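You operate a simulated robot arm through the tools that you are given. There is no shell and no other tool. Be economical: measure what you need, move in short steps, check, and stop when the job is done.

Carry out the task below with a simulated robot arm. There is one attempt and no reset: what you move stays moved.

JOB
Tip the cold dregs out of the coffee cup and rinse it clean.
Fine: use the sink and the cold tap; stand it empty on the drainer, tap off. Drop nothing, spill no more than a spoonful, floor dry. Set down upright: coffee cup.
Where things are to end (x, y in the base frame): coffee cup within 6 cm of [82, -22].

The check looks at the end state, three seconds after you hand in, the way a careful person would. Anything else that was tipped, shoved, dropped, spilled or broken makes it a failure.

ROBOT AND FRAMES
A 7-joint arm with a two-finger parallel gripper on a trunk, on a base that drives. Base frame: it is fixed to the floor where the robot stands at the start and does not move with it; the origin is under the middle of the robot, x ahead of it, y to its left, z up; the surface under the hand at the start is at about z = 71. Units: cm, rad, N and s.
Its first joint turns from -2.897 to 2.897 rad. Places, roughly: cold lever [110, 0, 90]; drainer [90, -20, 90]. Payload 1.57 kg.
The TCP is the grasp point between the finger pads, 3 cm short of the fingertips. In the tool frame z runs along the fingers and y along their closing line. Largest opening 11 cm; finger width 2.4, thickness 1.2; the body of the gripper, 4.8 by 11.2 cm, starts 7.8 cm behind the TCP.
Orientation is told as [roll, pitch, yaw] about the base's x, y, z axes, in that order, counted from this pose: with the fingers straight down and closing along the base's y, the tool's x points along the base's -x, its y along +y and its z along -z.

CONTROLS
- The arm moves only by the tool drive_tool. Its argument "deltas" is a list of rows, each a list of 7 numbers: the finger opening in cm, from 0 to 11, then the shift along the base's x, y, z in units of 150 mm (1.0 is 150 mm), then the turn, a rotation vector about the base's x, y, z in units of 180 degrees (1.0 is 180 degrees). In form: [[claw, x, y, z, ax, ay, az], ...]. A call has 1 to 12 rows; each row is the pose to reach, as a shift and turn from the pose commanded when the call began. A call with a number of a shift or a turn outside -1 to 1 is refused whole. Each row takes 0.2 s and may step no farther than 5 cm and 0.15 rad from the row before; otherwise, or with a gripper value out of range, the whole call is refused. Where a pose cannot be reached the arm comes as near as it can. A force on the tool above 40 N (or 10 N above the force at the start of the call, whichever is more), or a blocked arm, ends the call early, and 0.2 s more pass. The fingers move at their own pace (about 10.8 cm/s each) and stop on an object; they squeeze with about 29 N. The grip force told is the motor's: it shows also when the fingers shut on nothing. Time passes only in rows, and 0.2 s behind the last, so rows that repeat a pose let the fingers close. It gives the time, the measured TCP pose, the force on the tool (base axes), the opening and the grip force at its end, in the units of the frame above (readings bear some noise), with the torque about the TCP (base axes, N m) and any sound that the robot's microphone picked up, and new pictures: "pictures" is both (left out), scene, wrist or none.
- Cameras (640 x 400 px; columns grow to the right, rows downward): "scene" is now at [49.4, 21.38, 134.37]; the picture's right is [0.14, -0.99, 0.00], its down [-0.86, -0.12, -0.50] and it looks along [0.49, 0.07, -0.87] (base axes); focal length 214 px, centre (320, 200). "wrist" rides on the gripper at [7, 1.6, -14.1] in the tool frame; the picture's right is [-0.23, 0.97, 0.00], its down [-0.86, -0.20, -0.48] and it looks along [-0.47, -0.11, 0.88] (tool axes); focal length 222 px, centre (320, 200). There is no depth. A picture from a camera that has moved, and an enlarged one, comes with that camera's place and axes in the base frame and with its lens. The place of the scene camera against the robot may be out by one fixed shift of up to 1.8 cm in any direction.
- slide_trunk(by): slides the trunk up (or, below 0, down) by that many cm; the arm and the scene camera ride with it, the base frame stays. It gives what a move gives, with no picture.
- base_move(legs): drives the robot by 1 to 6 legs, each [ahead, left, turn to the left] in cm, cm and rad, along the robot's own axes; the way and the turn of a leg run together, so that a leg with both is an arc; at most 150 cm and 3.142 rad a leg. The arm and the cameras ride along, it lands a little off, and it stops where it bumps. It gives what a move gives, and a new picture of the scene camera.
- head_to(pan, tilt): turns the head with the scene camera to pan (to the left, within 1.798 rad either way) and tilt (down, from -0.506 to 1.204), counted from straight ahead of the robot. It gives what a move gives, and a new picture of the scene camera.
- enlarge(camera, box): a new picture of the part [left, top, right, bottom] of that camera's present view, enlarged. No time passes.
- finish_job(): hands the job in; it is judged then, once.

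Go step by step. Nothing tells you exact positions but the pictures and the camera data: compare them with the known pose of the tool, close in by small moves and look again before you grip or let go. The budget is 120 turns and 260 pictures, counting those below and the enlarged ones. Unless the task says otherwise, let go and move clear before handing in, and close with one line.

The tools are called as a command line: name --pt "numbers of a row" for each row, then --argument value for the rest, lists and objects as JSON in quotes. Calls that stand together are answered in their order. drive_tool: Moves the arm, as the interface text tells. Its arguments: {"type":"object","properties":{"deltas":{"type":"array","items":{"type":"array","items":{"type":"number"}}},"pictures":{"type":"string","enum":["both","scene","wrist","none"]}},"required":["deltas"]} The other tools are called the same way: slide_trunk (by) slides the trunk up or down; base_move (legs) drives the base; head_to (pan, tilt) turns the head that bears the scene camera; enlarge (camera, box) takes an enlarged picture of a part of a camera's view; finish_job () hands the job in.

At the start:

```text
t: 0.0
tool_pos: [68.89, 9.16, 113.5]
ee_rot: [0.001, 0.0, 0.0]
wrist_force: [-0.3, 1.0, -0.2]
wrist_torque: [0.0, -0.01, -0.06]
finger_gap: 11.01
gripper_force: 0.1
trunk travel left (down, up): [-40.0, 21.0]
robot x, y, heading: [-0.36, -0.02, -0.001]
head pan, tilt: [0.143, 1.047]
```

scene: 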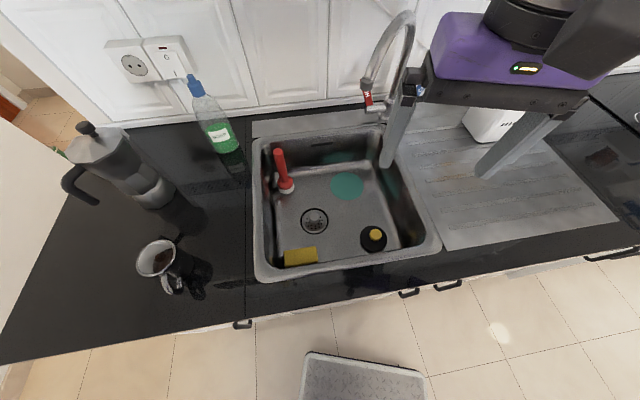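
wrist: 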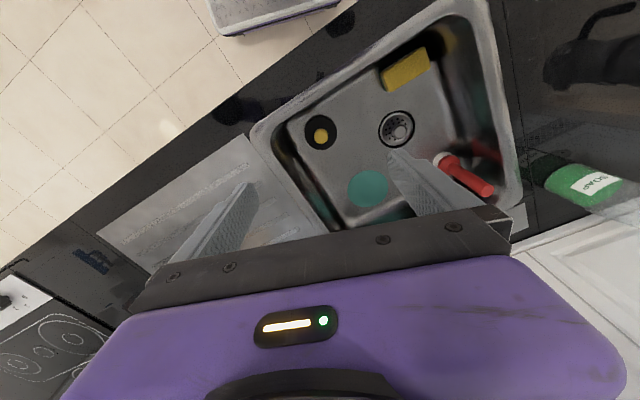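

The cup is on the counter to the left of the sink, and the tap is at the back of the sink. I'll look closer at the cup, the tap and the drainer.

enlarge --camera "scene" --box '[110, 210, 238, 310]'

enlarge --camera "scene" --box '[320, 0, 480, 180]'

enlarge --camera "scene" --box '[240, 110, 460, 290]'

```text
4.00 times, centred on (174, 260) of scene
camera zoom: at [49.4, 21.38, 134.37], right [0.14, -0.99, 0.0], down [-0.86, -0.12, -0.5], along [0.49, 0.07, -0.87], focal length 858 px, centre (904, -40)
```

zoom: 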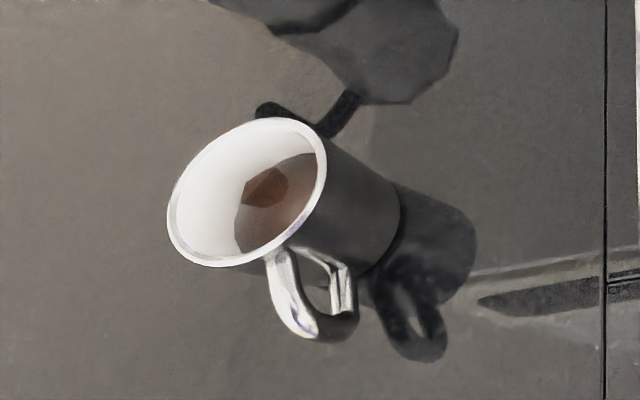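

```text
2.22 times, centred on (400, 90) of scene
camera zoom: at [49.4, 21.38, 134.37], right [0.14, -0.99, 0.0], down [-0.86, -0.12, -0.5], along [0.49, 0.07, -0.87], focal length 477 px, centre (142, 444)
```

zoom: 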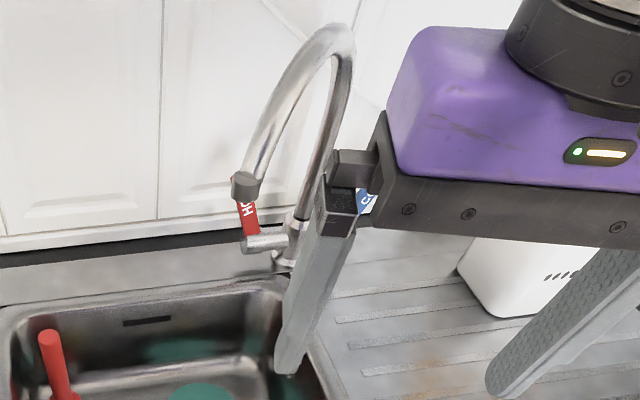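

```text
2.22 times, centred on (350, 200) of scene
camera zoom: at [49.4, 21.38, 134.37], right [0.14, -0.99, 0.0], down [-0.86, -0.12, -0.5], along [0.49, 0.07, -0.87], focal length 477 px, centre (253, 200)
```

zoom: 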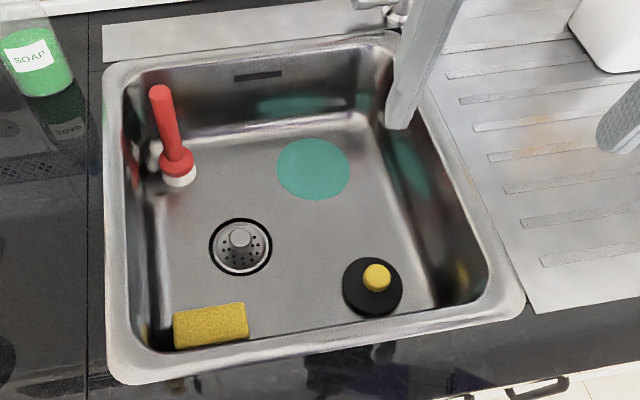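

I place the cup at about (55, 50), with the handle pointing toward the robot and slightly right. Next I'll move the arm aside and look at the tap levers and the drainer.

drive_tool --pt "11 -0.2 0.2 0.1 0 0 0" --pt "11 -0.4 0.4 0.2 0 0 0" --pt "11 -0.6 0.6 0.3 0 0 0" --pt "11 -0.8 0.8 0.3 0 0 0" --pictures "none"

head_to --pan -0.2 --tilt 0.75

```text
t: 0.9
tool_pos: [58.78, 19.2, 117.81]
ee_rot: [-0.01, -0.003, -0.012]
wrist_force: [-0.8, -0.8, -3.5]
wrist_torque: [0.18, -0.25, 0.06]
finger_gap: 11.01
gripper_force: 0.0
trunk travel left (down, up): [-40.0, 21.0]
robot x, y, heading: [0.03, -0.16, 0.001]
head pan, tilt: [0.143, 1.047]
stopped in row 4: the force on the tool passed its limit at 123 N (the readings are from after the stop); the commanded pose is now the measured one
```

```text
t: 1.8
tool_pos: [58.71, 19.3, 117.77]
ee_rot: [-0.009, -0.001, -0.013]
wrist_force: [0.9, 1.0, 0.5]
wrist_torque: [0.01, -0.02, -0.01]
finger_gap: 10.99
gripper_force: 0.1
trunk travel left (down, up): [-40.0, 21.0]
robot x, y, heading: [0.23, -0.04, 0.002]
head pan, tilt: [-0.201, 0.75]
camera scene: at [50.92, 18.78, 136.6], right [-0.2, -0.98, 0.0], down [-0.67, 0.14, -0.73], along [0.72, -0.15, -0.68], focal length 214 px, centre (320, 200)
```

scene: 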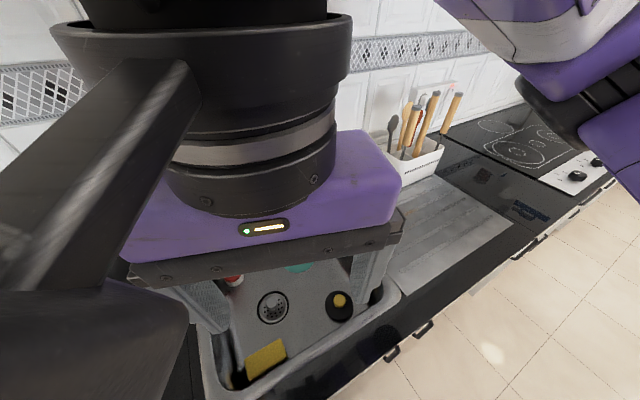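

The hand bumped the robot's own head, and nothing on the counter was touched. I'll move the hand away to the right and look again.

drive_tool --pt "11 0.25 -0.2 0 0 0 0" --pt "11 0.4 -0.45 0 0 0 0" --pt "11 0.4 -0.75 0 0 0 0" --pt "11 0.4 -1.0 0 0 0 0" --pictures "none"

drive_tool --pt "11 0 -0.3 0 0 0 0" --pt "11 0 -0.6 0 0 0 0" --pt "11 -0.1 -0.9 0 0 0 0" --pt "11 -0.2 -1.0 0 0 0 0" --pictures "none"

drive_tool --pt "11 0 -0.3 0 0 0 0" --pt "11 0 -0.6 0 0 0 0" --pt "11 -0.1 -0.9 0 0 0 0" --pt "11 -0.2 -1.0 0 0 0 0" --pictures "none"

head_to --pan 0.0 --tilt 0.7

```text
t: 2.8
tool_pos: [65.03, 4.27, 117.7]
ee_rot: [-0.01, -0.001, -0.01]
wrist_force: [0.1, 0.5, 0.5]
wrist_torque: [-0.02, 0.01, -0.01]
finger_gap: 10.99
gripper_force: 0.1
trunk travel left (down, up): [-40.0, 21.0]
robot x, y, heading: [0.14, 0.11, -0.002]
head pan, tilt: [-0.201, 0.75]
```

```text
t: 3.8
tool_pos: [61.92, -10.72, 117.67]
ee_rot: [-0.01, -0.002, -0.01]
wrist_force: [0.0, -0.8, 0.8]
wrist_torque: [-0.02, 0.02, -0.01]
finger_gap: 10.98
gripper_force: 0.0
trunk travel left (down, up): [-40.0, 21.0]
robot x, y, heading: [0.08, 0.22, 0.006]
head pan, tilt: [-0.201, 0.75]
```

```text
t: 4.8
tool_pos: [58.91, -25.81, 117.74]
ee_rot: [-0.011, -0.003, -0.011]
wrist_force: [-0.1, 0.5, 0.5]
wrist_torque: [-0.01, 0.01, -0.03]
finger_gap: 10.99
gripper_force: 0.2
trunk travel left (down, up): [-40.0, 21.0]
robot x, y, heading: [-0.03, -0.12, 0.001]
head pan, tilt: [-0.201, 0.75]
```

```text
t: 5.5
tool_pos: [58.86, -25.89, 117.76]
ee_rot: [-0.01, -0.003, -0.013]
wrist_force: [-0.2, 0.3, -0.5]
wrist_torque: [0.0, 0.02, -0.03]
finger_gap: 10.98
gripper_force: 0.0
trunk travel left (down, up): [-40.0, 21.0]
robot x, y, heading: [-0.23, -0.12, 0.0]
head pan, tilt: [0.0, 0.7]
camera scene: at [51.3, 20.41, 137.03], right [0.0, -1.0, 0.0], down [-0.64, 0.0, -0.76], along [0.76, 0.0, -0.64], focal length 214 px, centre (320, 200)
```

scene: 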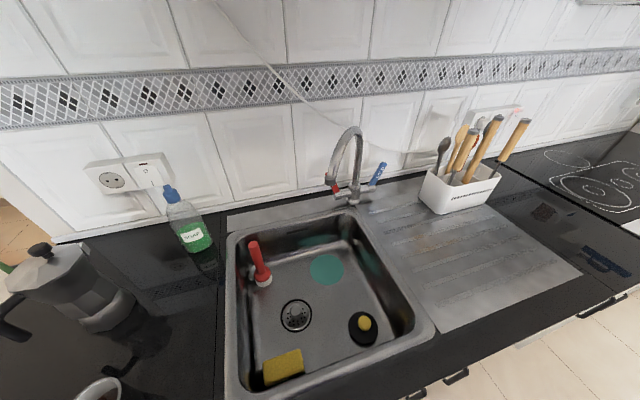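

enlarge --camera "scene" --box '[300, 115, 420, 215]'

enlarge --camera "scene" --box '[360, 90, 600, 340]'

```text
4.00 times, centred on (360, 165) of scene
camera zoom: at [51.3, 20.41, 137.03], right [0.0, -1.0, 0.0], down [-0.64, 0.0, -0.76], along [0.76, 0.0, -0.64], focal length 858 px, centre (160, 340)
```

zoom: 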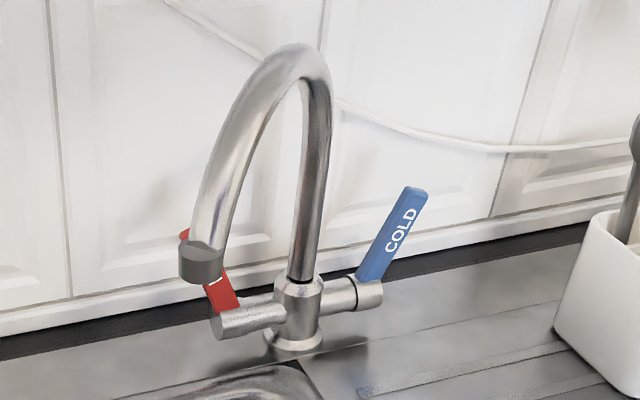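

```text
1.60 times, centred on (480, 215) of scene
camera zoom: at [51.3, 20.41, 137.03], right [0.0, -1.0, 0.0], down [-0.64, 0.0, -0.76], along [0.76, 0.0, -0.64], focal length 343 px, centre (64, 176)
```

zoom: 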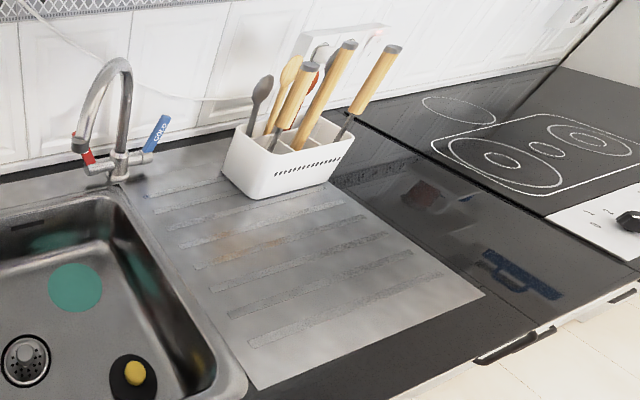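

The tap has its levers standing up at the ends of a crossbar. COLD is at about (110, 2), with its top near z 101, and the spout points over the sink. I'll turn the tool to point forward and test the reach along the line y≈0, keeping clear of the spout and the utensil caddy.

drive_tool --pt "8 0.05 0.05 0 0 -0.045 0" --pt "8 0.1 0.1 0 0 -0.09 0" --pt "8 0.2 0.2 0 0 -0.135 0" --pt "8 0.3 0.3 0 0 -0.18 0" --pt "8 0.4 0.4 0 0 -0.225 0" --pt "8 0.5 0.5 0 0 -0.27 0" --pt "8 0.6 0.6 0 0 -0.315 0" --pt "8 0.7 0.7 0 0 -0.36 0" --pt "8 0.8 0.8 0 0 -0.4 0" --pt "8 0.9 0.9 0 0 -0.4 0" --pictures "both"

```text
t: 7.7
tool_pos: [77.35, -15.81, 118.69]
ee_rot: [0.028, -1.26, -0.04]
wrist_force: [-0.3, 0.1, -0.3]
wrist_torque: [-0.01, -0.01, 0.02]
finger_gap: 7.98
gripper_force: 0.0
out of reach, approached as far as the arm can: row 6, 7, 8, 9, 10
trunk travel left (down, up): [-40.0, 21.0]
robot x, y, heading: [-0.36, -0.25, 0.005]
head pan, tilt: [0.0, 0.7]
camera scene: at [51.28, 20.39, 137.05], right [0.0, -1.0, 0.0], down [-0.64, 0.0, -0.77], along [0.77, 0.0, -0.64], focal length 214 px, centre (320, 200)
camera wrist: at [61.76, -14.13, 116.33], right [0.08, 0.97, 0.22], down [-0.2, -0.2, 0.96], along [0.98, -0.12, 0.17], focal length 222 px, centre (320, 200)
```

scene: 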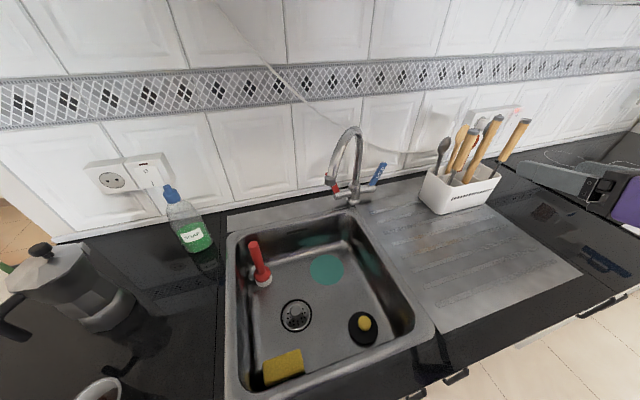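
wrist: 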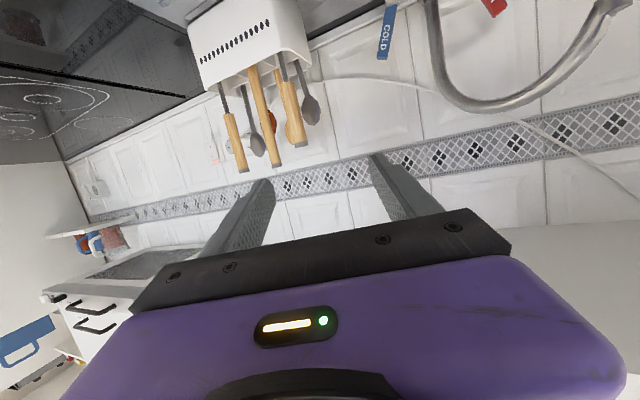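

The tool can point forward, but the cold lever's centre triangulates to about (113, 0.5, 95), beyond reach from here. I'll look down at the stool and the floor to see whether the base can move closer.

head_to --pan 0.0 --tilt 1.2

head_to --pan -1.2 --tilt 1.1

```text
t: 8.6
tool_pos: [77.25, -15.95, 118.73]
ee_rot: [0.027, -1.258, -0.039]
wrist_force: [0.0, -0.3, -0.7]
wrist_torque: [0.0, 0.02, 0.0]
finger_gap: 8.03
gripper_force: 0.2
trunk travel left (down, up): [-40.0, 21.0]
robot x, y, heading: [-0.08, -0.19, 0.004]
head pan, tilt: [0.0, 1.201]
camera scene: at [48.4, 20.42, 133.44], right [0.0, -1.0, 0.0], down [-0.93, 0.0, -0.36], along [0.36, 0.0, -0.93], focal length 214 px, centre (320, 200)
```

scene: 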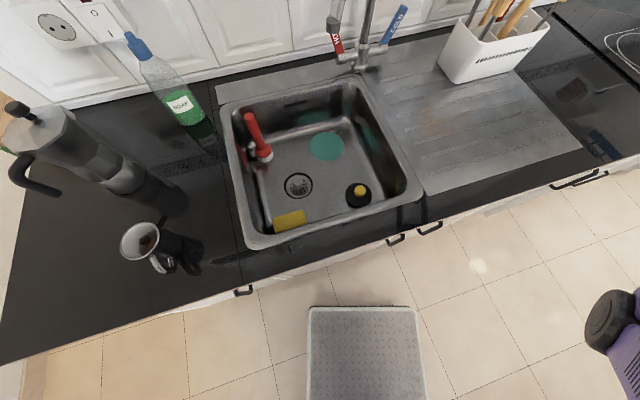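

```text
t: 10.0
tool_pos: [77.3, -15.94, 118.72]
ee_rot: [0.028, -1.258, -0.039]
wrist_force: [1.0, 0.1, -1.1]
wrist_torque: [0.01, 0.02, -0.02]
finger_gap: 7.99
gripper_force: 0.0
trunk travel left (down, up): [-40.0, 21.0]
robot x, y, heading: [0.38, 0.19, 0.002]
head pan, tilt: [-1.201, 1.1]
camera scene: at [45.09, 14.54, 134.04], right [-0.93, -0.36, 0.0], down [-0.32, 0.83, -0.45], along [0.16, -0.42, -0.89], focal length 214 px, centre (320, 200)
```

scene: 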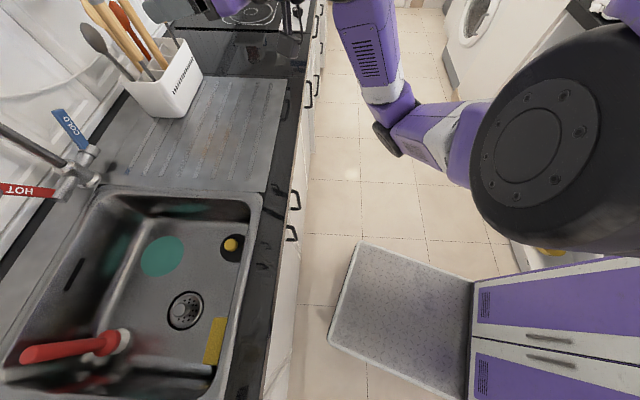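

The grey plate is the robot's own base, so nothing stands in front of it. The counter is turned about 0.28 rad relative to the robot. I'll pull the arm back, square up to the counter, then shift right and forward so the cup, tap and drainer are all in reach.

drive_tool --pt "8 -0.3 0 0 0 0.04 0" --pt "8 -0.6 0 0 0 0.08 0" --pt "8 -0.9 0 0 0 0.12 0" --pt "8 -1.0 0 0 0 0.16 0" --pictures "none"

head_to --pan 0.0 --tilt 1.0

base_move --legs '[[0, 0, 0.28], [0, -20, 0], [12, 0, 0]]'

```text
t: 11.0
tool_pos: [63.67, -17.53, 120.16]
ee_rot: [0.003, -0.753, -0.018]
wrist_force: [0.8, 0.6, -0.5]
wrist_torque: [-0.02, -0.01, 0.0]
finger_gap: 7.99
gripper_force: 0.1
out of reach, approached as far as the arm can: row 1, 2, 3, 4
trunk travel left (down, up): [-40.0, 21.0]
robot x, y, heading: [-0.32, -0.38, 0.001]
head pan, tilt: [-1.201, 1.1]
```

```text
t: 12.4
tool_pos: [63.75, -17.6, 120.17]
ee_rot: [0.002, -0.754, -0.016]
wrist_force: [-0.6, -0.2, 0.2]
wrist_torque: [0.02, 0.02, -0.01]
finger_gap: 7.99
gripper_force: 0.1
trunk travel left (down, up): [-40.0, 21.0]
robot x, y, heading: [0.21, 0.27, 0.001]
head pan, tilt: [0.0, 1.0]
camera scene: at [49.77, 20.41, 134.7], right [0.0, -1.0, 0.0], down [-0.84, 0.0, -0.54], along [0.54, 0.0, -0.84], focal length 214 px, centre (320, 200)
```

scene: 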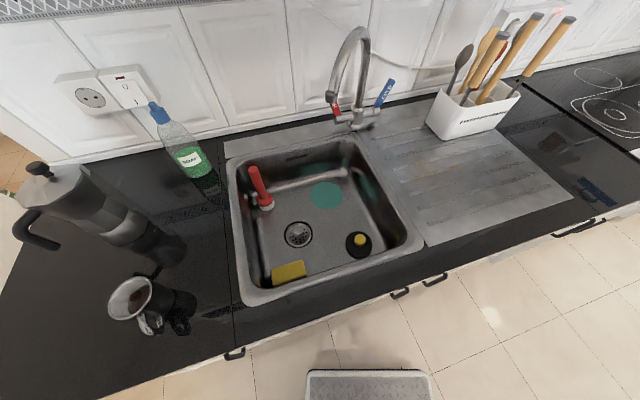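

```text
t: 15.8
tool_pos: [83.24, -15.16, 120.14]
ee_rot: [0.005, -0.753, 0.264]
wrist_force: [0.8, 0.6, -0.9]
wrist_torque: [0.02, 0.03, 0.0]
finger_gap: 7.97
gripper_force: 0.1
trunk travel left (down, up): [-40.0, 21.0]
robot x, y, heading: [17.09, -15.79, 0.28]
head pan, tilt: [0.0, 1.0]
camera scene: at [59.41, 17.42, 134.7], right [0.28, -0.96, 0.0], down [-0.81, -0.23, -0.54], along [0.52, 0.15, -0.84], focal length 214 px, centre (320, 200)
```

scene: 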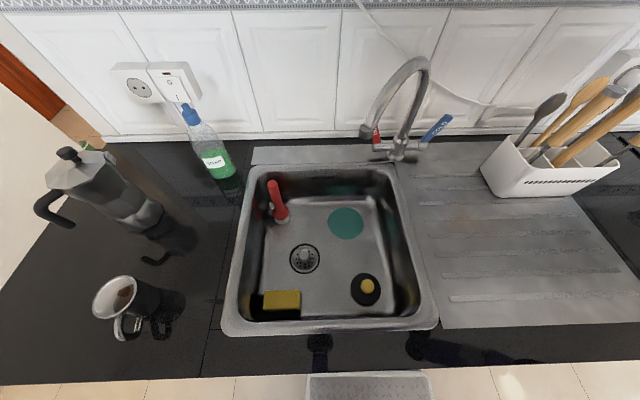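

The robot is now square to the counter. I'll zoom in on the tap and cup, and use the changed camera position to locate them again.

base_move --legs '[[4, 0, 0]]'

enlarge --camera "scene" --box '[340, 40, 500, 180]'

enlarge --camera "scene" --box '[70, 260, 230, 360]'

enlarge --camera "wrist" --box '[0, 0, 640, 400]'

```text
t: 16.7
tool_pos: [87.01, -14.16, 120.14]
ee_rot: [0.003, -0.755, 0.265]
wrist_force: [1.2, -0.5, -0.1]
wrist_torque: [0.01, 0.02, 0.0]
finger_gap: 7.98
gripper_force: 0.1
trunk travel left (down, up): [-40.0, 21.0]
robot x, y, heading: [20.9, -14.85, 0.277]
head pan, tilt: [0.0, 1.0]
camera scene: at [63.29, 18.55, 134.7], right [0.28, -0.96, 0.0], down [-0.81, -0.23, -0.54], along [0.52, 0.15, -0.84], focal length 214 px, centre (320, 200)
```

scene: 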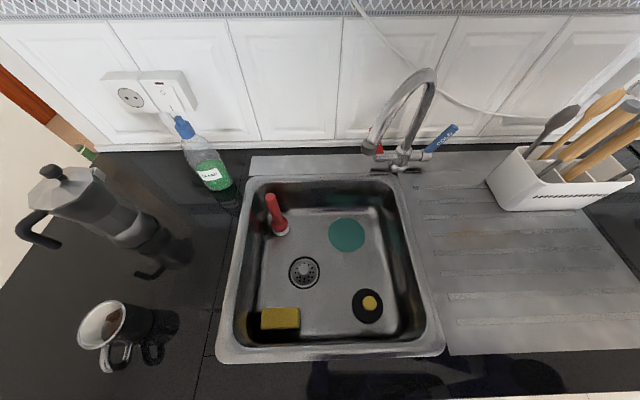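

```text
2.86 times, centred on (420, 110) of scene
camera zoom: at [63.29, 18.55, 134.7], right [0.28, -0.96, 0.0], down [-0.81, -0.23, -0.54], along [0.52, 0.15, -0.84], focal length 613 px, centre (34, 457)
```

zoom: 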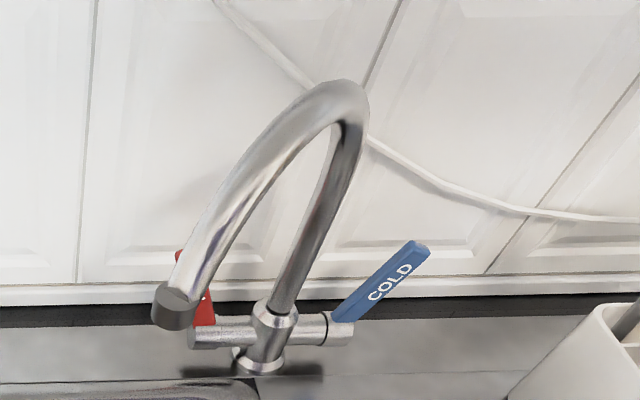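

```text
4.00 times, centred on (150, 310) of scene
camera zoom: at [63.29, 18.55, 134.7], right [0.28, -0.96, 0.0], down [-0.81, -0.23, -0.54], along [0.52, 0.15, -0.84], focal length 858 px, centre (1000, -240)
```

zoom: 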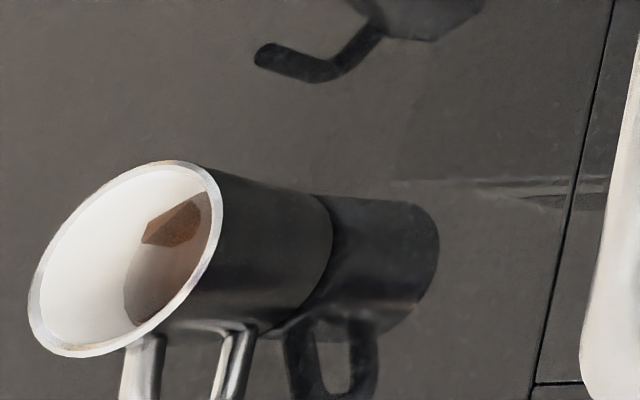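

```text
1.00 times, centred on (320, 200) of wrist (not enlarged: the box is as wide or as high as the picture)
camera zoom: at [72.43, -16.43, 125.6], right [-0.1, 0.98, 0.16], down [0.34, -0.12, 0.93], along [0.94, 0.14, -0.32], focal length 222 px, centre (320, 200)
```

zoom: 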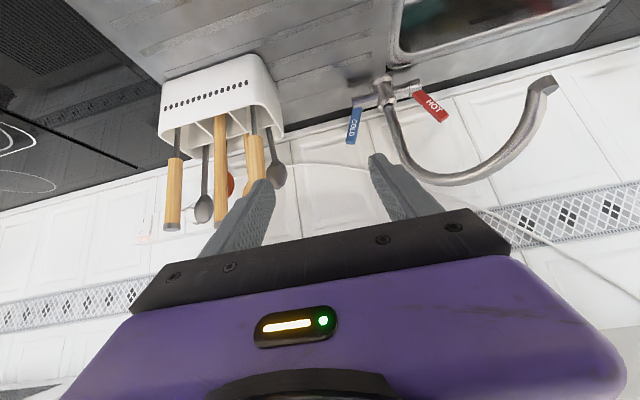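

enlarge --camera "wrist" --box '[330, 50, 570, 200]'

```text
2.67 times, centred on (450, 125) of wrist
camera zoom: at [72.43, -16.43, 125.6], right [-0.1, 0.98, 0.16], down [0.34, -0.12, 0.93], along [0.94, 0.14, -0.32], focal length 592 px, centre (-27, 400)
```

zoom: 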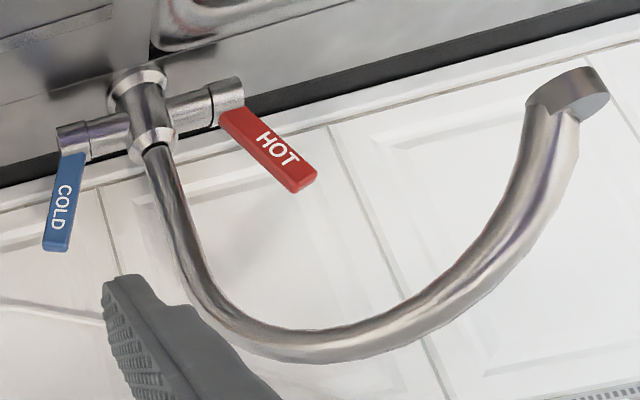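

Triangulating from both cameras puts the cold lever top at (114, -1, 99), the pivot near (112.5, 2.5, 90.5) and the spout outlet at (91, 18, 107.5). The counter is at about z 86. I'll move the gripper in front of the cold lever.

drive_tool --pt "6 0.25 0.1 -0.1 0 0 0" --pt "6 0.5 0.3 -0.3 0 0 0" --pt "6 0.75 0.5 -0.5 0 0 0" --pt "6 1.0 0.7 -0.75 0 0 0" --pt "6 1.0 0.8 -0.9 0 0 0" --pt "6 1.0 0.8 -0.9 0 0 0" --pictures "both"

```text
refused: row 2 steps farther than a row can; nothing moved
```

drive_tool --pt "6 0.2 0.1 -0.1 0 0 0" --pt "6 0.4 0.25 -0.25 0 0 0" --pt "6 0.6 0.4 -0.4 0 0 0" --pt "6 0.8 0.55 -0.6 0 0 0" --pt "6 1.0 0.7 -0.75 0 0 0" --pt "6 1.0 0.8 -0.9 0 0 0" --pt "6 1.0 0.8 -0.9 0 0 0" --pictures "both"

```text
t: 18.3
tool_pos: [101.96, -2.01, 106.78]
ee_rot: [0.001, -0.756, 0.262]
wrist_force: [-1.0, -0.1, -0.5]
wrist_torque: [0.01, -0.02, 0.04]
finger_gap: 5.99
gripper_force: 0.0
trunk travel left (down, up): [-40.0, 21.0]
robot x, y, heading: [20.99, -14.59, 0.286]
head pan, tilt: [0.0, 1.0]
camera scene: at [63.28, 18.55, 134.7], right [0.28, -0.96, 0.0], down [-0.81, -0.23, -0.54], along [0.52, 0.15, -0.84], focal length 214 px, centre (320, 200)
camera wrist: at [87.34, -4.38, 112.09], right [-0.1, 0.98, 0.16], down [0.34, -0.12, 0.93], along [0.94, 0.14, -0.32], focal length 222 px, centre (320, 200)
```

scene: 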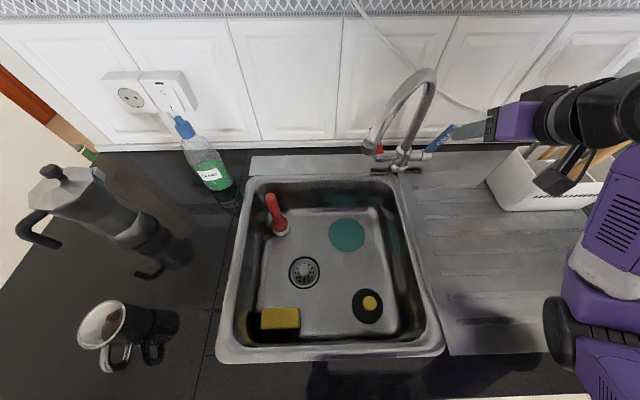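
wrist: 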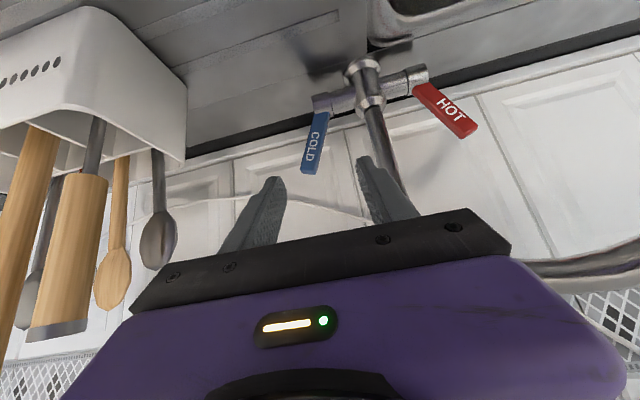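

enlarge --camera "wrist" --box '[220, 50, 460, 230]'

enlarge --camera "scene" --box '[350, 60, 590, 220]'

```text
2.22 times, centred on (340, 140) of wrist
camera zoom: at [87.34, -4.38, 112.09], right [-0.1, 0.98, 0.16], down [0.34, -0.12, 0.93], along [0.94, 0.14, -0.32], focal length 494 px, centre (276, 333)
```

zoom: 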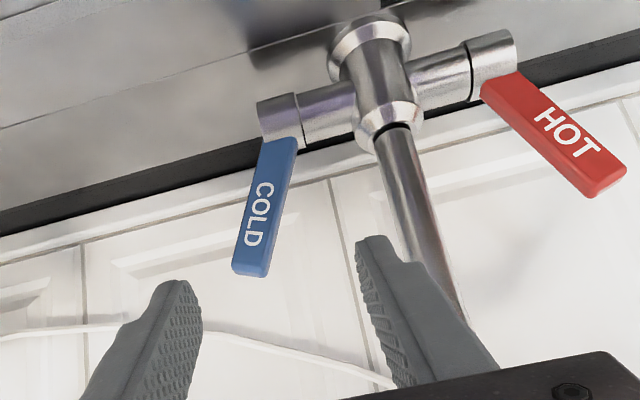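

```text
2.50 times, centred on (470, 140) of scene
camera zoom: at [63.28, 18.55, 134.7], right [0.28, -0.96, 0.0], down [-0.81, -0.23, -0.54], along [0.52, 0.15, -0.84], focal length 536 px, centre (-55, 350)
```

zoom: 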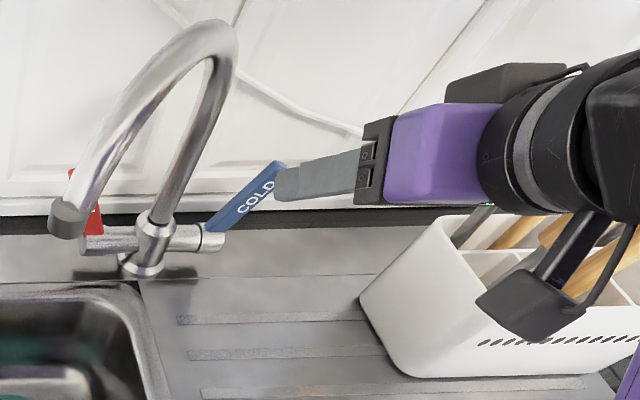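

The lever is confirmed: it runs from (113.1, 2.0, 90.3) up to (113.6, -1.2, 98.8). I'll advance to straddle it.

drive_tool --pt "6 0.2 0.04 -0.2 0 0 0" --pt "6 0.4 0.07 -0.4 0 0 0" --pt "6 0.6 0.1 -0.6 0 0 0" --pt "6 0.74 0.13 -0.74 0 0 0" --pt "6 0.74 0.13 -0.74 0 0 0" --pictures "both"

```text
t: 19.5
tool_pos: [113.5, -1.29, 97.43]
ee_rot: [-0.011, -0.774, 0.263]
wrist_force: [0.0, 0.5, 0.3]
wrist_torque: [0.02, 0.03, -0.03]
finger_gap: 6.01
gripper_force: 0.1
trunk travel left (down, up): [-40.0, 21.0]
robot x, y, heading: [21.32, -14.96, 0.282]
head pan, tilt: [0.0, 1.0]
camera scene: at [62.92, 17.96, 135.24], right [0.28, -0.96, 0.0], down [-0.81, -0.23, -0.54], along [0.52, 0.15, -0.84], focal length 214 px, centre (320, 200)
camera wrist: at [98.69, -3.47, 102.44], right [-0.09, 0.98, 0.15], down [0.32, -0.12, 0.94], along [0.94, 0.13, -0.3], focal length 222 px, centre (320, 200)
```

scene: 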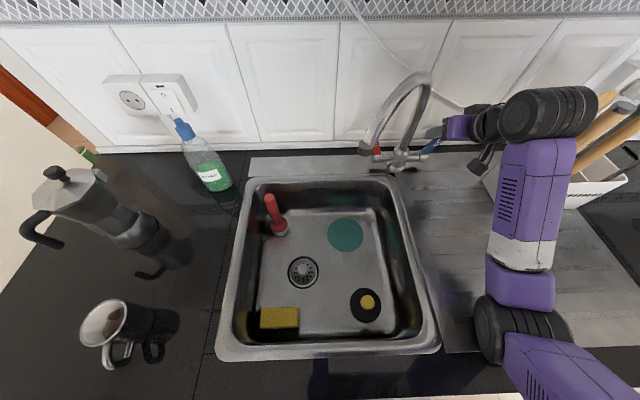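
wrist: 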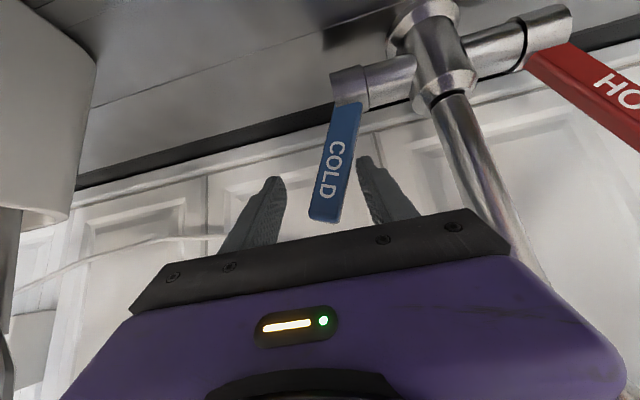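

The tool landed about 2 cm off the commanded pose and the head camera shifted slightly, so part of the arm may be touching something. I'll check the caddy.

enlarge --camera "scene" --box '[400, 60, 640, 220]'

enlarge --camera "wrist" --box '[200, 30, 520, 250]'

```text
2.50 times, centred on (520, 140) of scene
camera zoom: at [62.92, 17.96, 135.24], right [0.28, -0.96, 0.0], down [-0.81, -0.23, -0.54], along [0.52, 0.15, -0.84], focal length 536 px, centre (-180, 350)
```

zoom: 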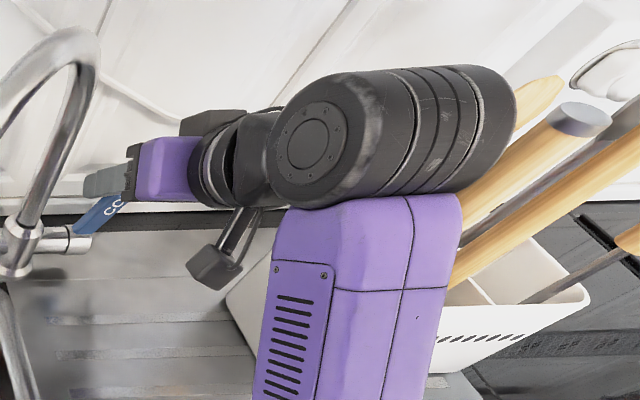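

```text
1.82 times, centred on (360, 140) of wrist
camera zoom: at [98.69, -3.47, 102.44], right [-0.09, 0.98, 0.15], down [0.32, -0.12, 0.94], along [0.94, 0.13, -0.3], focal length 404 px, centre (247, 309)
```

zoom: 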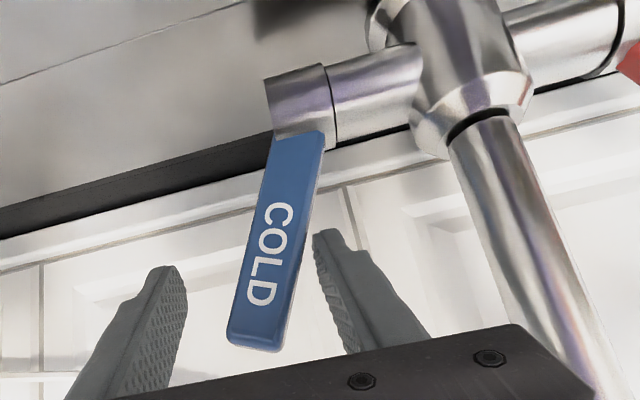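

The forearm seems to be pressing on the utensils, since the robot rocked slightly. I'll back straight out and check that nothing moved.

drive_tool --pt "6 -0.12 -0.02 0.16 0 0 0" --pt "6 -0.3 -0.05 0.36 0 0 0" --pt "6 -0.5 -0.08 0.56 0 0 0" --pt "6 -0.7 -0.12 0.8 0 0 0" --pt "6 -0.9 -0.2 1.0 0 0 0" --pt "6 -1.0 -0.2 1.0 0 0 0" --pictures "both"

```text
t: 20.9
tool_pos: [98.0, -3.23, 110.47]
ee_rot: [0.004, -0.754, 0.265]
wrist_force: [1.0, -0.2, -0.6]
wrist_torque: [-0.02, 0.02, -0.02]
finger_gap: 5.98
gripper_force: 0.0
trunk travel left (down, up): [-40.0, 21.0]
robot x, y, heading: [20.89, -15.1, 0.281]
head pan, tilt: [0.0, 1.0]
camera scene: at [63.31, 18.56, 134.65], right [0.28, -0.96, 0.0], down [-0.81, -0.23, -0.54], along [0.52, 0.15, -0.84], focal length 214 px, centre (320, 200)
camera wrist: at [83.4, -5.52, 115.91], right [-0.1, 0.98, 0.16], down [0.34, -0.12, 0.93], along [0.94, 0.14, -0.32], focal length 222 px, centre (320, 200)
```

scene: 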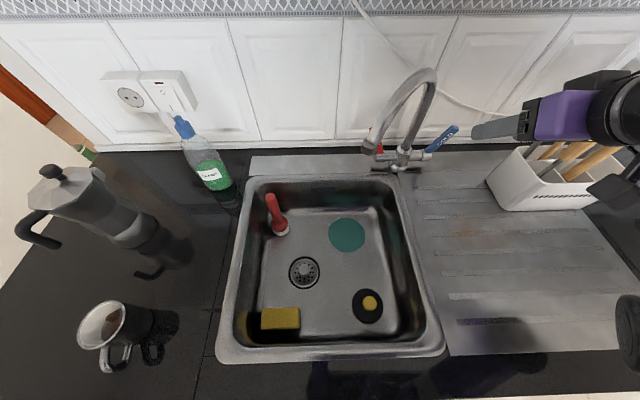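
wrist: 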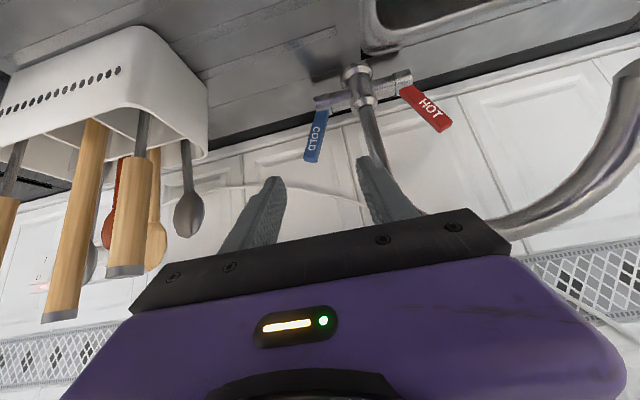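

Everything is where it was, so the touch was most likely the low elbow on the counter edge. I'll raise the trunk so the arm comes in from higher, then try again.

slide_trunk --by 18

head_to --pan -0.3 --tilt 0.95

```text
t: 22.7
tool_pos: [95.01, -1.06, 121.35]
ee_rot: [0.16, -0.638, 0.183]
wrist_force: [0.0, -0.2, 0.3]
wrist_torque: [-0.01, -0.01, 0.01]
finger_gap: 6.0
gripper_force: 0.1
trunk travel left (down, up): [-56.6, 4.4]
robot x, y, heading: [20.3, -14.88, 0.284]
head pan, tilt: [0.0, 1.0]
stopped: the arm was blocked; the commanded pose is now the measured one
```

```text
t: 23.5
tool_pos: [95.03, -1.15, 121.48]
ee_rot: [0.16, -0.639, 0.184]
wrist_force: [0.7, -0.1, 0.2]
wrist_torque: [0.0, 0.0, -0.03]
finger_gap: 6.01
gripper_force: 0.1
trunk travel left (down, up): [-56.6, 4.4]
robot x, y, heading: [20.71, -15.14, 0.282]
head pan, tilt: [-0.3, 0.949]
camera scene: at [63.52, 16.28, 151.72], right [-0.02, -1.0, 0.0], down [-0.81, 0.02, -0.58], along [0.58, -0.01, -0.81], focal length 214 px, centre (320, 200)
```

scene: 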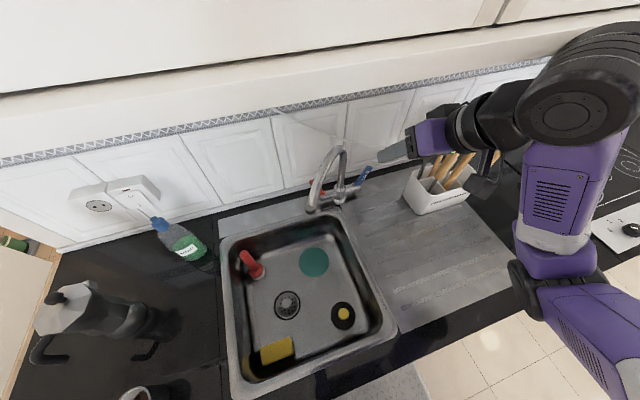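

An overhead cupboard limits the height, so I'll come partway down.

slide_trunk --by -8

head_to --pan -0.3 --tilt 0.6

```text
t: 24.7
tool_pos: [95.24, -0.89, 113.36]
ee_rot: [0.158, -0.64, 0.187]
wrist_force: [-0.1, 0.7, 0.5]
wrist_torque: [-0.01, 0.01, 0.0]
finger_gap: 6.0
gripper_force: 0.0
trunk travel left (down, up): [-48.6, 12.4]
robot x, y, heading: [20.53, -14.65, 0.282]
head pan, tilt: [-0.3, 0.949]
```

```text
t: 25.5
tool_pos: [95.27, -0.94, 113.33]
ee_rot: [0.157, -0.639, 0.185]
wrist_force: [-0.4, -0.8, 0.0]
wrist_torque: [-0.01, 0.02, 0.03]
finger_gap: 6.03
gripper_force: 0.1
trunk travel left (down, up): [-48.6, 12.4]
robot x, y, heading: [20.49, -14.68, 0.285]
head pan, tilt: [-0.3, 0.6]
camera scene: at [65.17, 16.4, 146.5], right [-0.02, -1.0, 0.0], down [-0.57, 0.01, -0.82], along [0.82, -0.02, -0.57], focal length 214 px, centre (320, 200)
```

scene: 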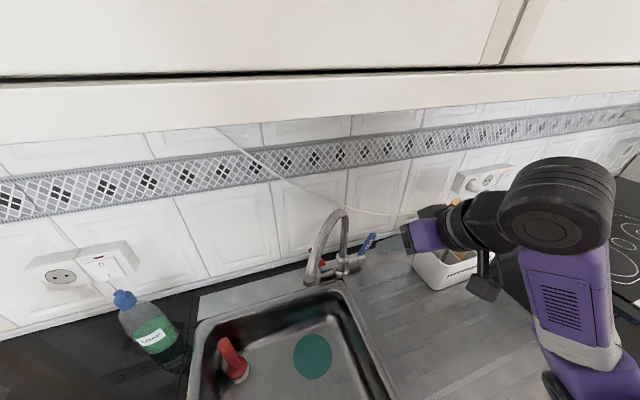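

The trunk now sits about 9 cm above where it started. I'll restore the tool orientation and move in front of the lever again.

drive_tool --pt "6 0.1 0 0 -0.0145 -0.022 -0.0034" --pt "6 0.25 0 -0.1 -0.029 -0.044 -0.0067" --pt "6 0.45 -0.03 -0.3 -0.029 -0.044 -0.0067" --pt "6 0.65 -0.03 -0.55 -0.029 -0.044 -0.0067" --pt "6 0.65 -0.03 -0.55 -0.029 -0.044 -0.0067" --pictures "both"

```text
t: 26.7
tool_pos: [104.93, -1.27, 105.03]
ee_rot: [0.0, -0.756, 0.267]
wrist_force: [0.3, -0.6, 0.3]
wrist_torque: [0.01, -0.03, 0.01]
finger_gap: 5.99
gripper_force: 0.1
trunk travel left (down, up): [-48.6, 12.4]
robot x, y, heading: [20.29, -14.64, 0.281]
head pan, tilt: [-0.3, 0.6]
camera scene: at [65.17, 16.4, 146.5], right [-0.02, -1.0, 0.0], down [-0.56, 0.01, -0.83], along [0.82, -0.02, -0.56], focal length 214 px, centre (320, 200)
camera wrist: at [90.3, -3.67, 110.39], right [-0.1, 0.98, 0.16], down [0.34, -0.12, 0.93], along [0.94, 0.14, -0.32], focal length 222 px, centre (320, 200)
```

scene: 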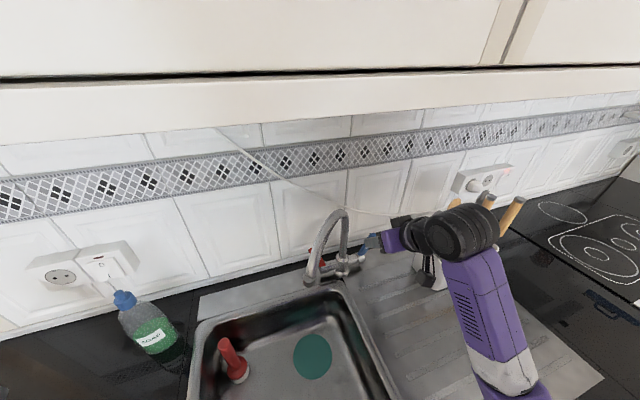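
wrist: 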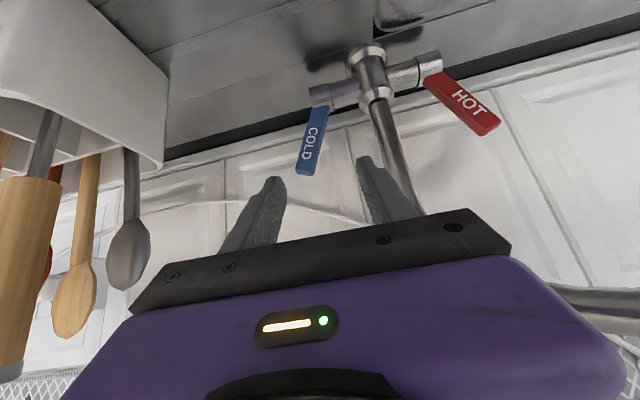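

drive_tool --pt "6 0.19 0.03 -0.2 0 0 0" --pt "6 0.38 0.06 -0.41 0 0 0" --pt "6 0.38 0.06 -0.41 0 0 0" --pictures "both"

```text
t: 27.5
tool_pos: [110.59, -0.55, 98.95]
ee_rot: [0.002, -0.757, 0.264]
wrist_force: [-0.1, -0.1, 0.2]
wrist_torque: [0.0, -0.02, 0.05]
finger_gap: 6.0
gripper_force: 0.0
trunk travel left (down, up): [-48.6, 12.4]
robot x, y, heading: [21.02, -14.83, 0.282]
head pan, tilt: [-0.3, 0.6]
camera scene: at [65.17, 16.4, 146.5], right [-0.02, -1.0, 0.0], down [-0.56, 0.01, -0.83], along [0.82, -0.02, -0.56], focal length 214 px, centre (320, 200)
camera wrist: at [95.95, -2.91, 104.37], right [-0.1, 0.98, 0.16], down [0.34, -0.12, 0.93], along [0.94, 0.14, -0.32], focal length 222 px, centre (320, 200)
```

scene: 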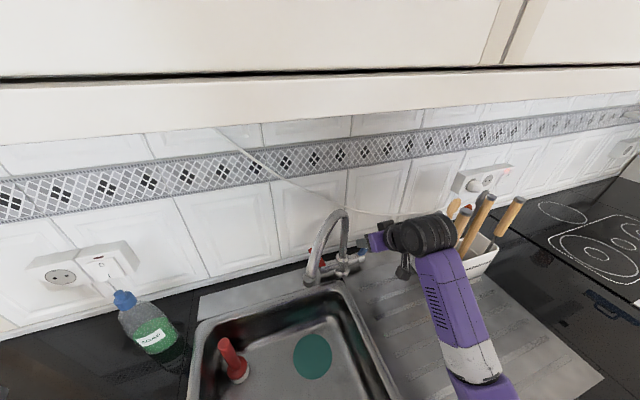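
wrist: 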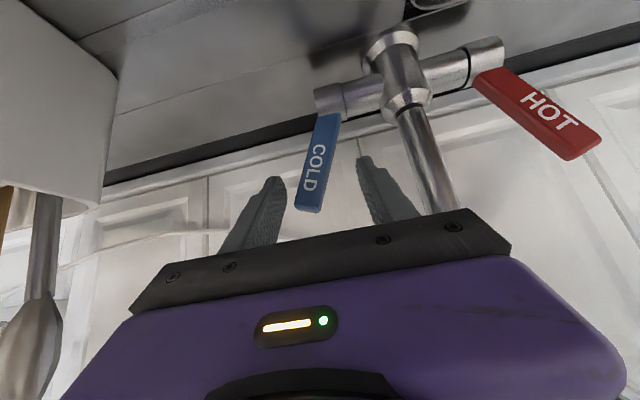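

drive_tool --pt "6 0.1 0.02 -0.1 0 0 0" --pt "6 0.18 0.03 -0.2 0 0 0" --pt "6 0.18 0.03 -0.2 0 0 0" --pictures "both"

```text
t: 28.3
tool_pos: [113.48, -0.13, 95.9]
ee_rot: [0.0, -0.756, 0.265]
wrist_force: [0.0, 0.6, 0.1]
wrist_torque: [0.0, 0.01, -0.02]
finger_gap: 5.97
gripper_force: 0.2
trunk travel left (down, up): [-48.6, 12.4]
robot x, y, heading: [20.27, -14.78, 0.279]
head pan, tilt: [-0.3, 0.6]
camera scene: at [65.17, 16.4, 146.5], right [-0.02, -1.0, 0.0], down [-0.56, 0.01, -0.83], along [0.82, -0.02, -0.56], focal length 214 px, centre (320, 200)
camera wrist: at [98.75, -2.39, 101.36], right [-0.1, 0.98, 0.16], down [0.34, -0.12, 0.93], along [0.94, 0.14, -0.32], focal length 222 px, centre (320, 200)
```

scene: 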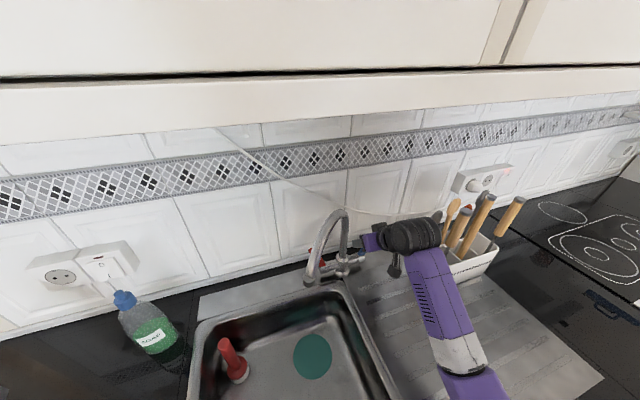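
wrist: 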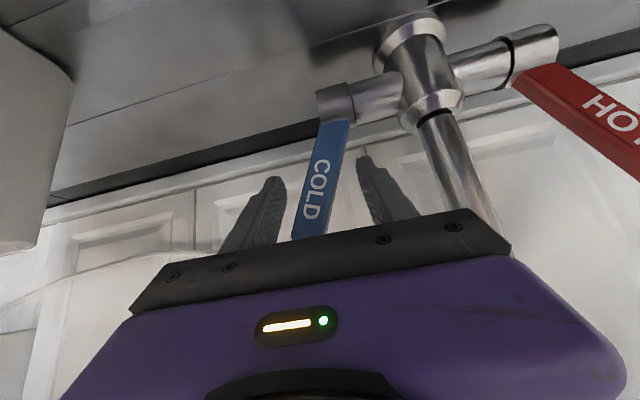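

The lever is between the fingers, so I'll grip it gently and pull it a little toward me.

drive_tool --pt "0 0 0 0 0 0 0" --pt "0 0 0 0 0 0 0" --pt "0 0 0 0 0 0 0" --pictures "none"

drive_tool --pt "0 -0.064 -0.018 -0.005 0 0 0" --pt "0 -0.128 -0.037 -0.02 0 0 0" --pt "0 -0.128 -0.037 -0.02 0 0 0" --pictures "both"

```text
t: 29.1
tool_pos: [113.51, -0.18, 95.91]
ee_rot: [0.004, -0.756, 0.26]
wrist_force: [8.0, -11.8, -1.6]
wrist_torque: [2.81, 0.61, 0.37]
finger_gap: 4.28
gripper_force: 45.1
trunk travel left (down, up): [-48.6, 12.4]
robot x, y, heading: [20.4, -14.73, 0.279]
head pan, tilt: [-0.3, 0.6]
```

```text
t: 29.7
tool_pos: [112.1, -0.63, 96.3]
ee_rot: [0.004, -0.776, 0.259]
wrist_force: [7.4, -2.5, -1.2]
wrist_torque: [2.82, 0.49, 0.87]
finger_gap: 4.47
gripper_force: 44.9
trunk travel left (down, up): [-48.6, 12.4]
robot x, y, heading: [20.57, -14.61, 0.281]
head pan, tilt: [-0.3, 0.6]
stopped in row 3: the force on the tool passed its limit at 41 N (the readings are from after the stop); the commanded pose is now the measured one
camera scene: at [65.26, 16.37, 146.49], right [-0.02, -1.0, 0.0], down [-0.57, 0.01, -0.82], along [0.82, -0.02, -0.57], focal length 214 px, centre (320, 200)
camera wrist: at [97.37, -2.92, 101.38], right [-0.1, 0.98, 0.16], down [0.32, -0.12, 0.94], along [0.94, 0.14, -0.3], focal length 222 px, centre (320, 200)
```

scene: 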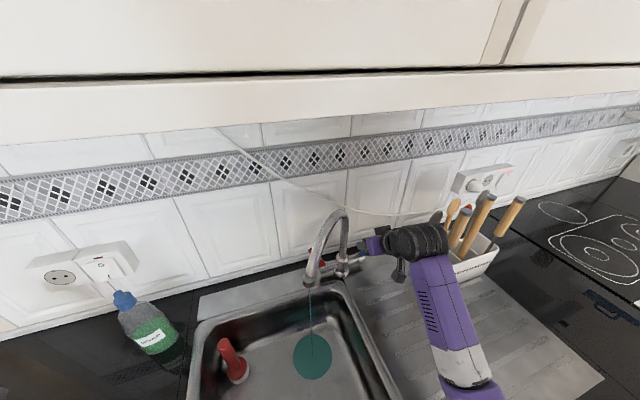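
wrist: 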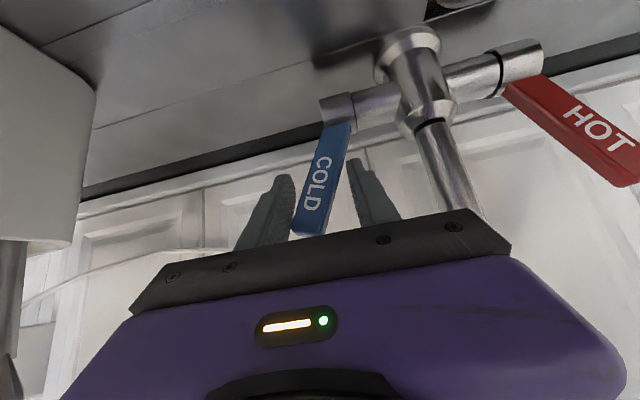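

Water has started to run in a thin stream, so pulling forward opens the tap. I'll open it a little more.

drive_tool --pt "0 -0.05 -0.014 -0.02 0 0 0" --pt "0 -0.1 -0.028 -0.045 0 0 0" --pt "0 -0.15 -0.042 -0.08 0 0 0" --pictures "both"

```text
t: 30.3
tool_pos: [111.32, -0.74, 96.36]
ee_rot: [0.0, -0.792, 0.263]
wrist_force: [8.1, -1.4, -2.3]
wrist_torque: [2.86, 0.44, 1.02]
finger_gap: 4.49
gripper_force: 45.1
trunk travel left (down, up): [-48.6, 12.4]
robot x, y, heading: [21.25, -15.35, 0.282]
head pan, tilt: [-0.3, 0.6]
stopped in row 2: the force on the tool passed its limit at 42 N (the readings are from after the stop); the commanded pose is now the measured one
camera scene: at [65.3, 16.4, 146.49], right [-0.02, -1.0, 0.0], down [-0.57, 0.01, -0.82], along [0.82, -0.02, -0.57], focal length 214 px, centre (320, 200)
camera wrist: at [96.57, -3.16, 101.24], right [-0.1, 0.98, 0.16], down [0.3, -0.13, 0.94], along [0.95, 0.14, -0.28], focal length 222 px, centre (320, 200)
```

scene: 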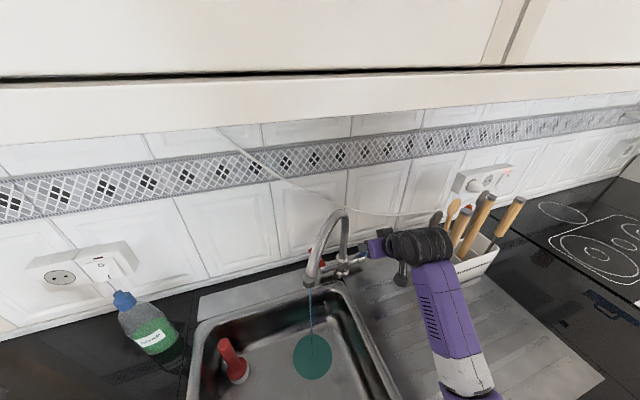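
wrist: 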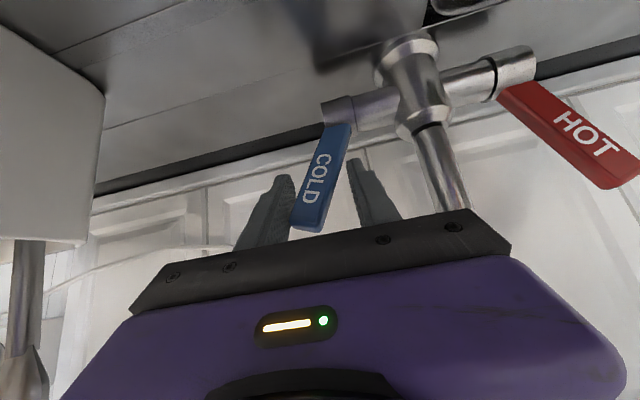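

enlarge --camera "scene" --box '[260, 200, 420, 390]'

```text
2.11 times, centred on (340, 295) of scene
camera zoom: at [65.3, 16.4, 146.49], right [-0.02, -1.0, 0.0], down [-0.57, 0.01, -0.82], along [0.82, -0.02, -0.57], focal length 452 px, centre (278, 0)
```

zoom: 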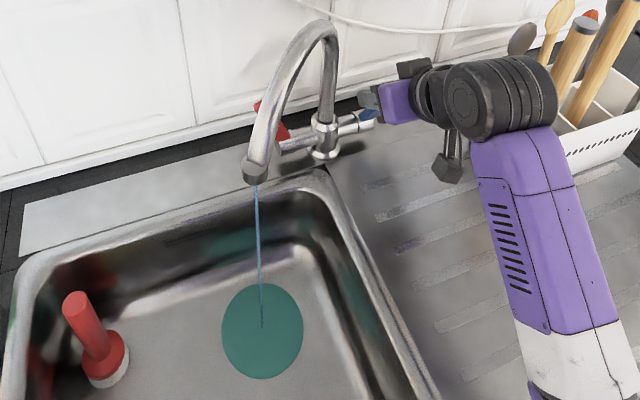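

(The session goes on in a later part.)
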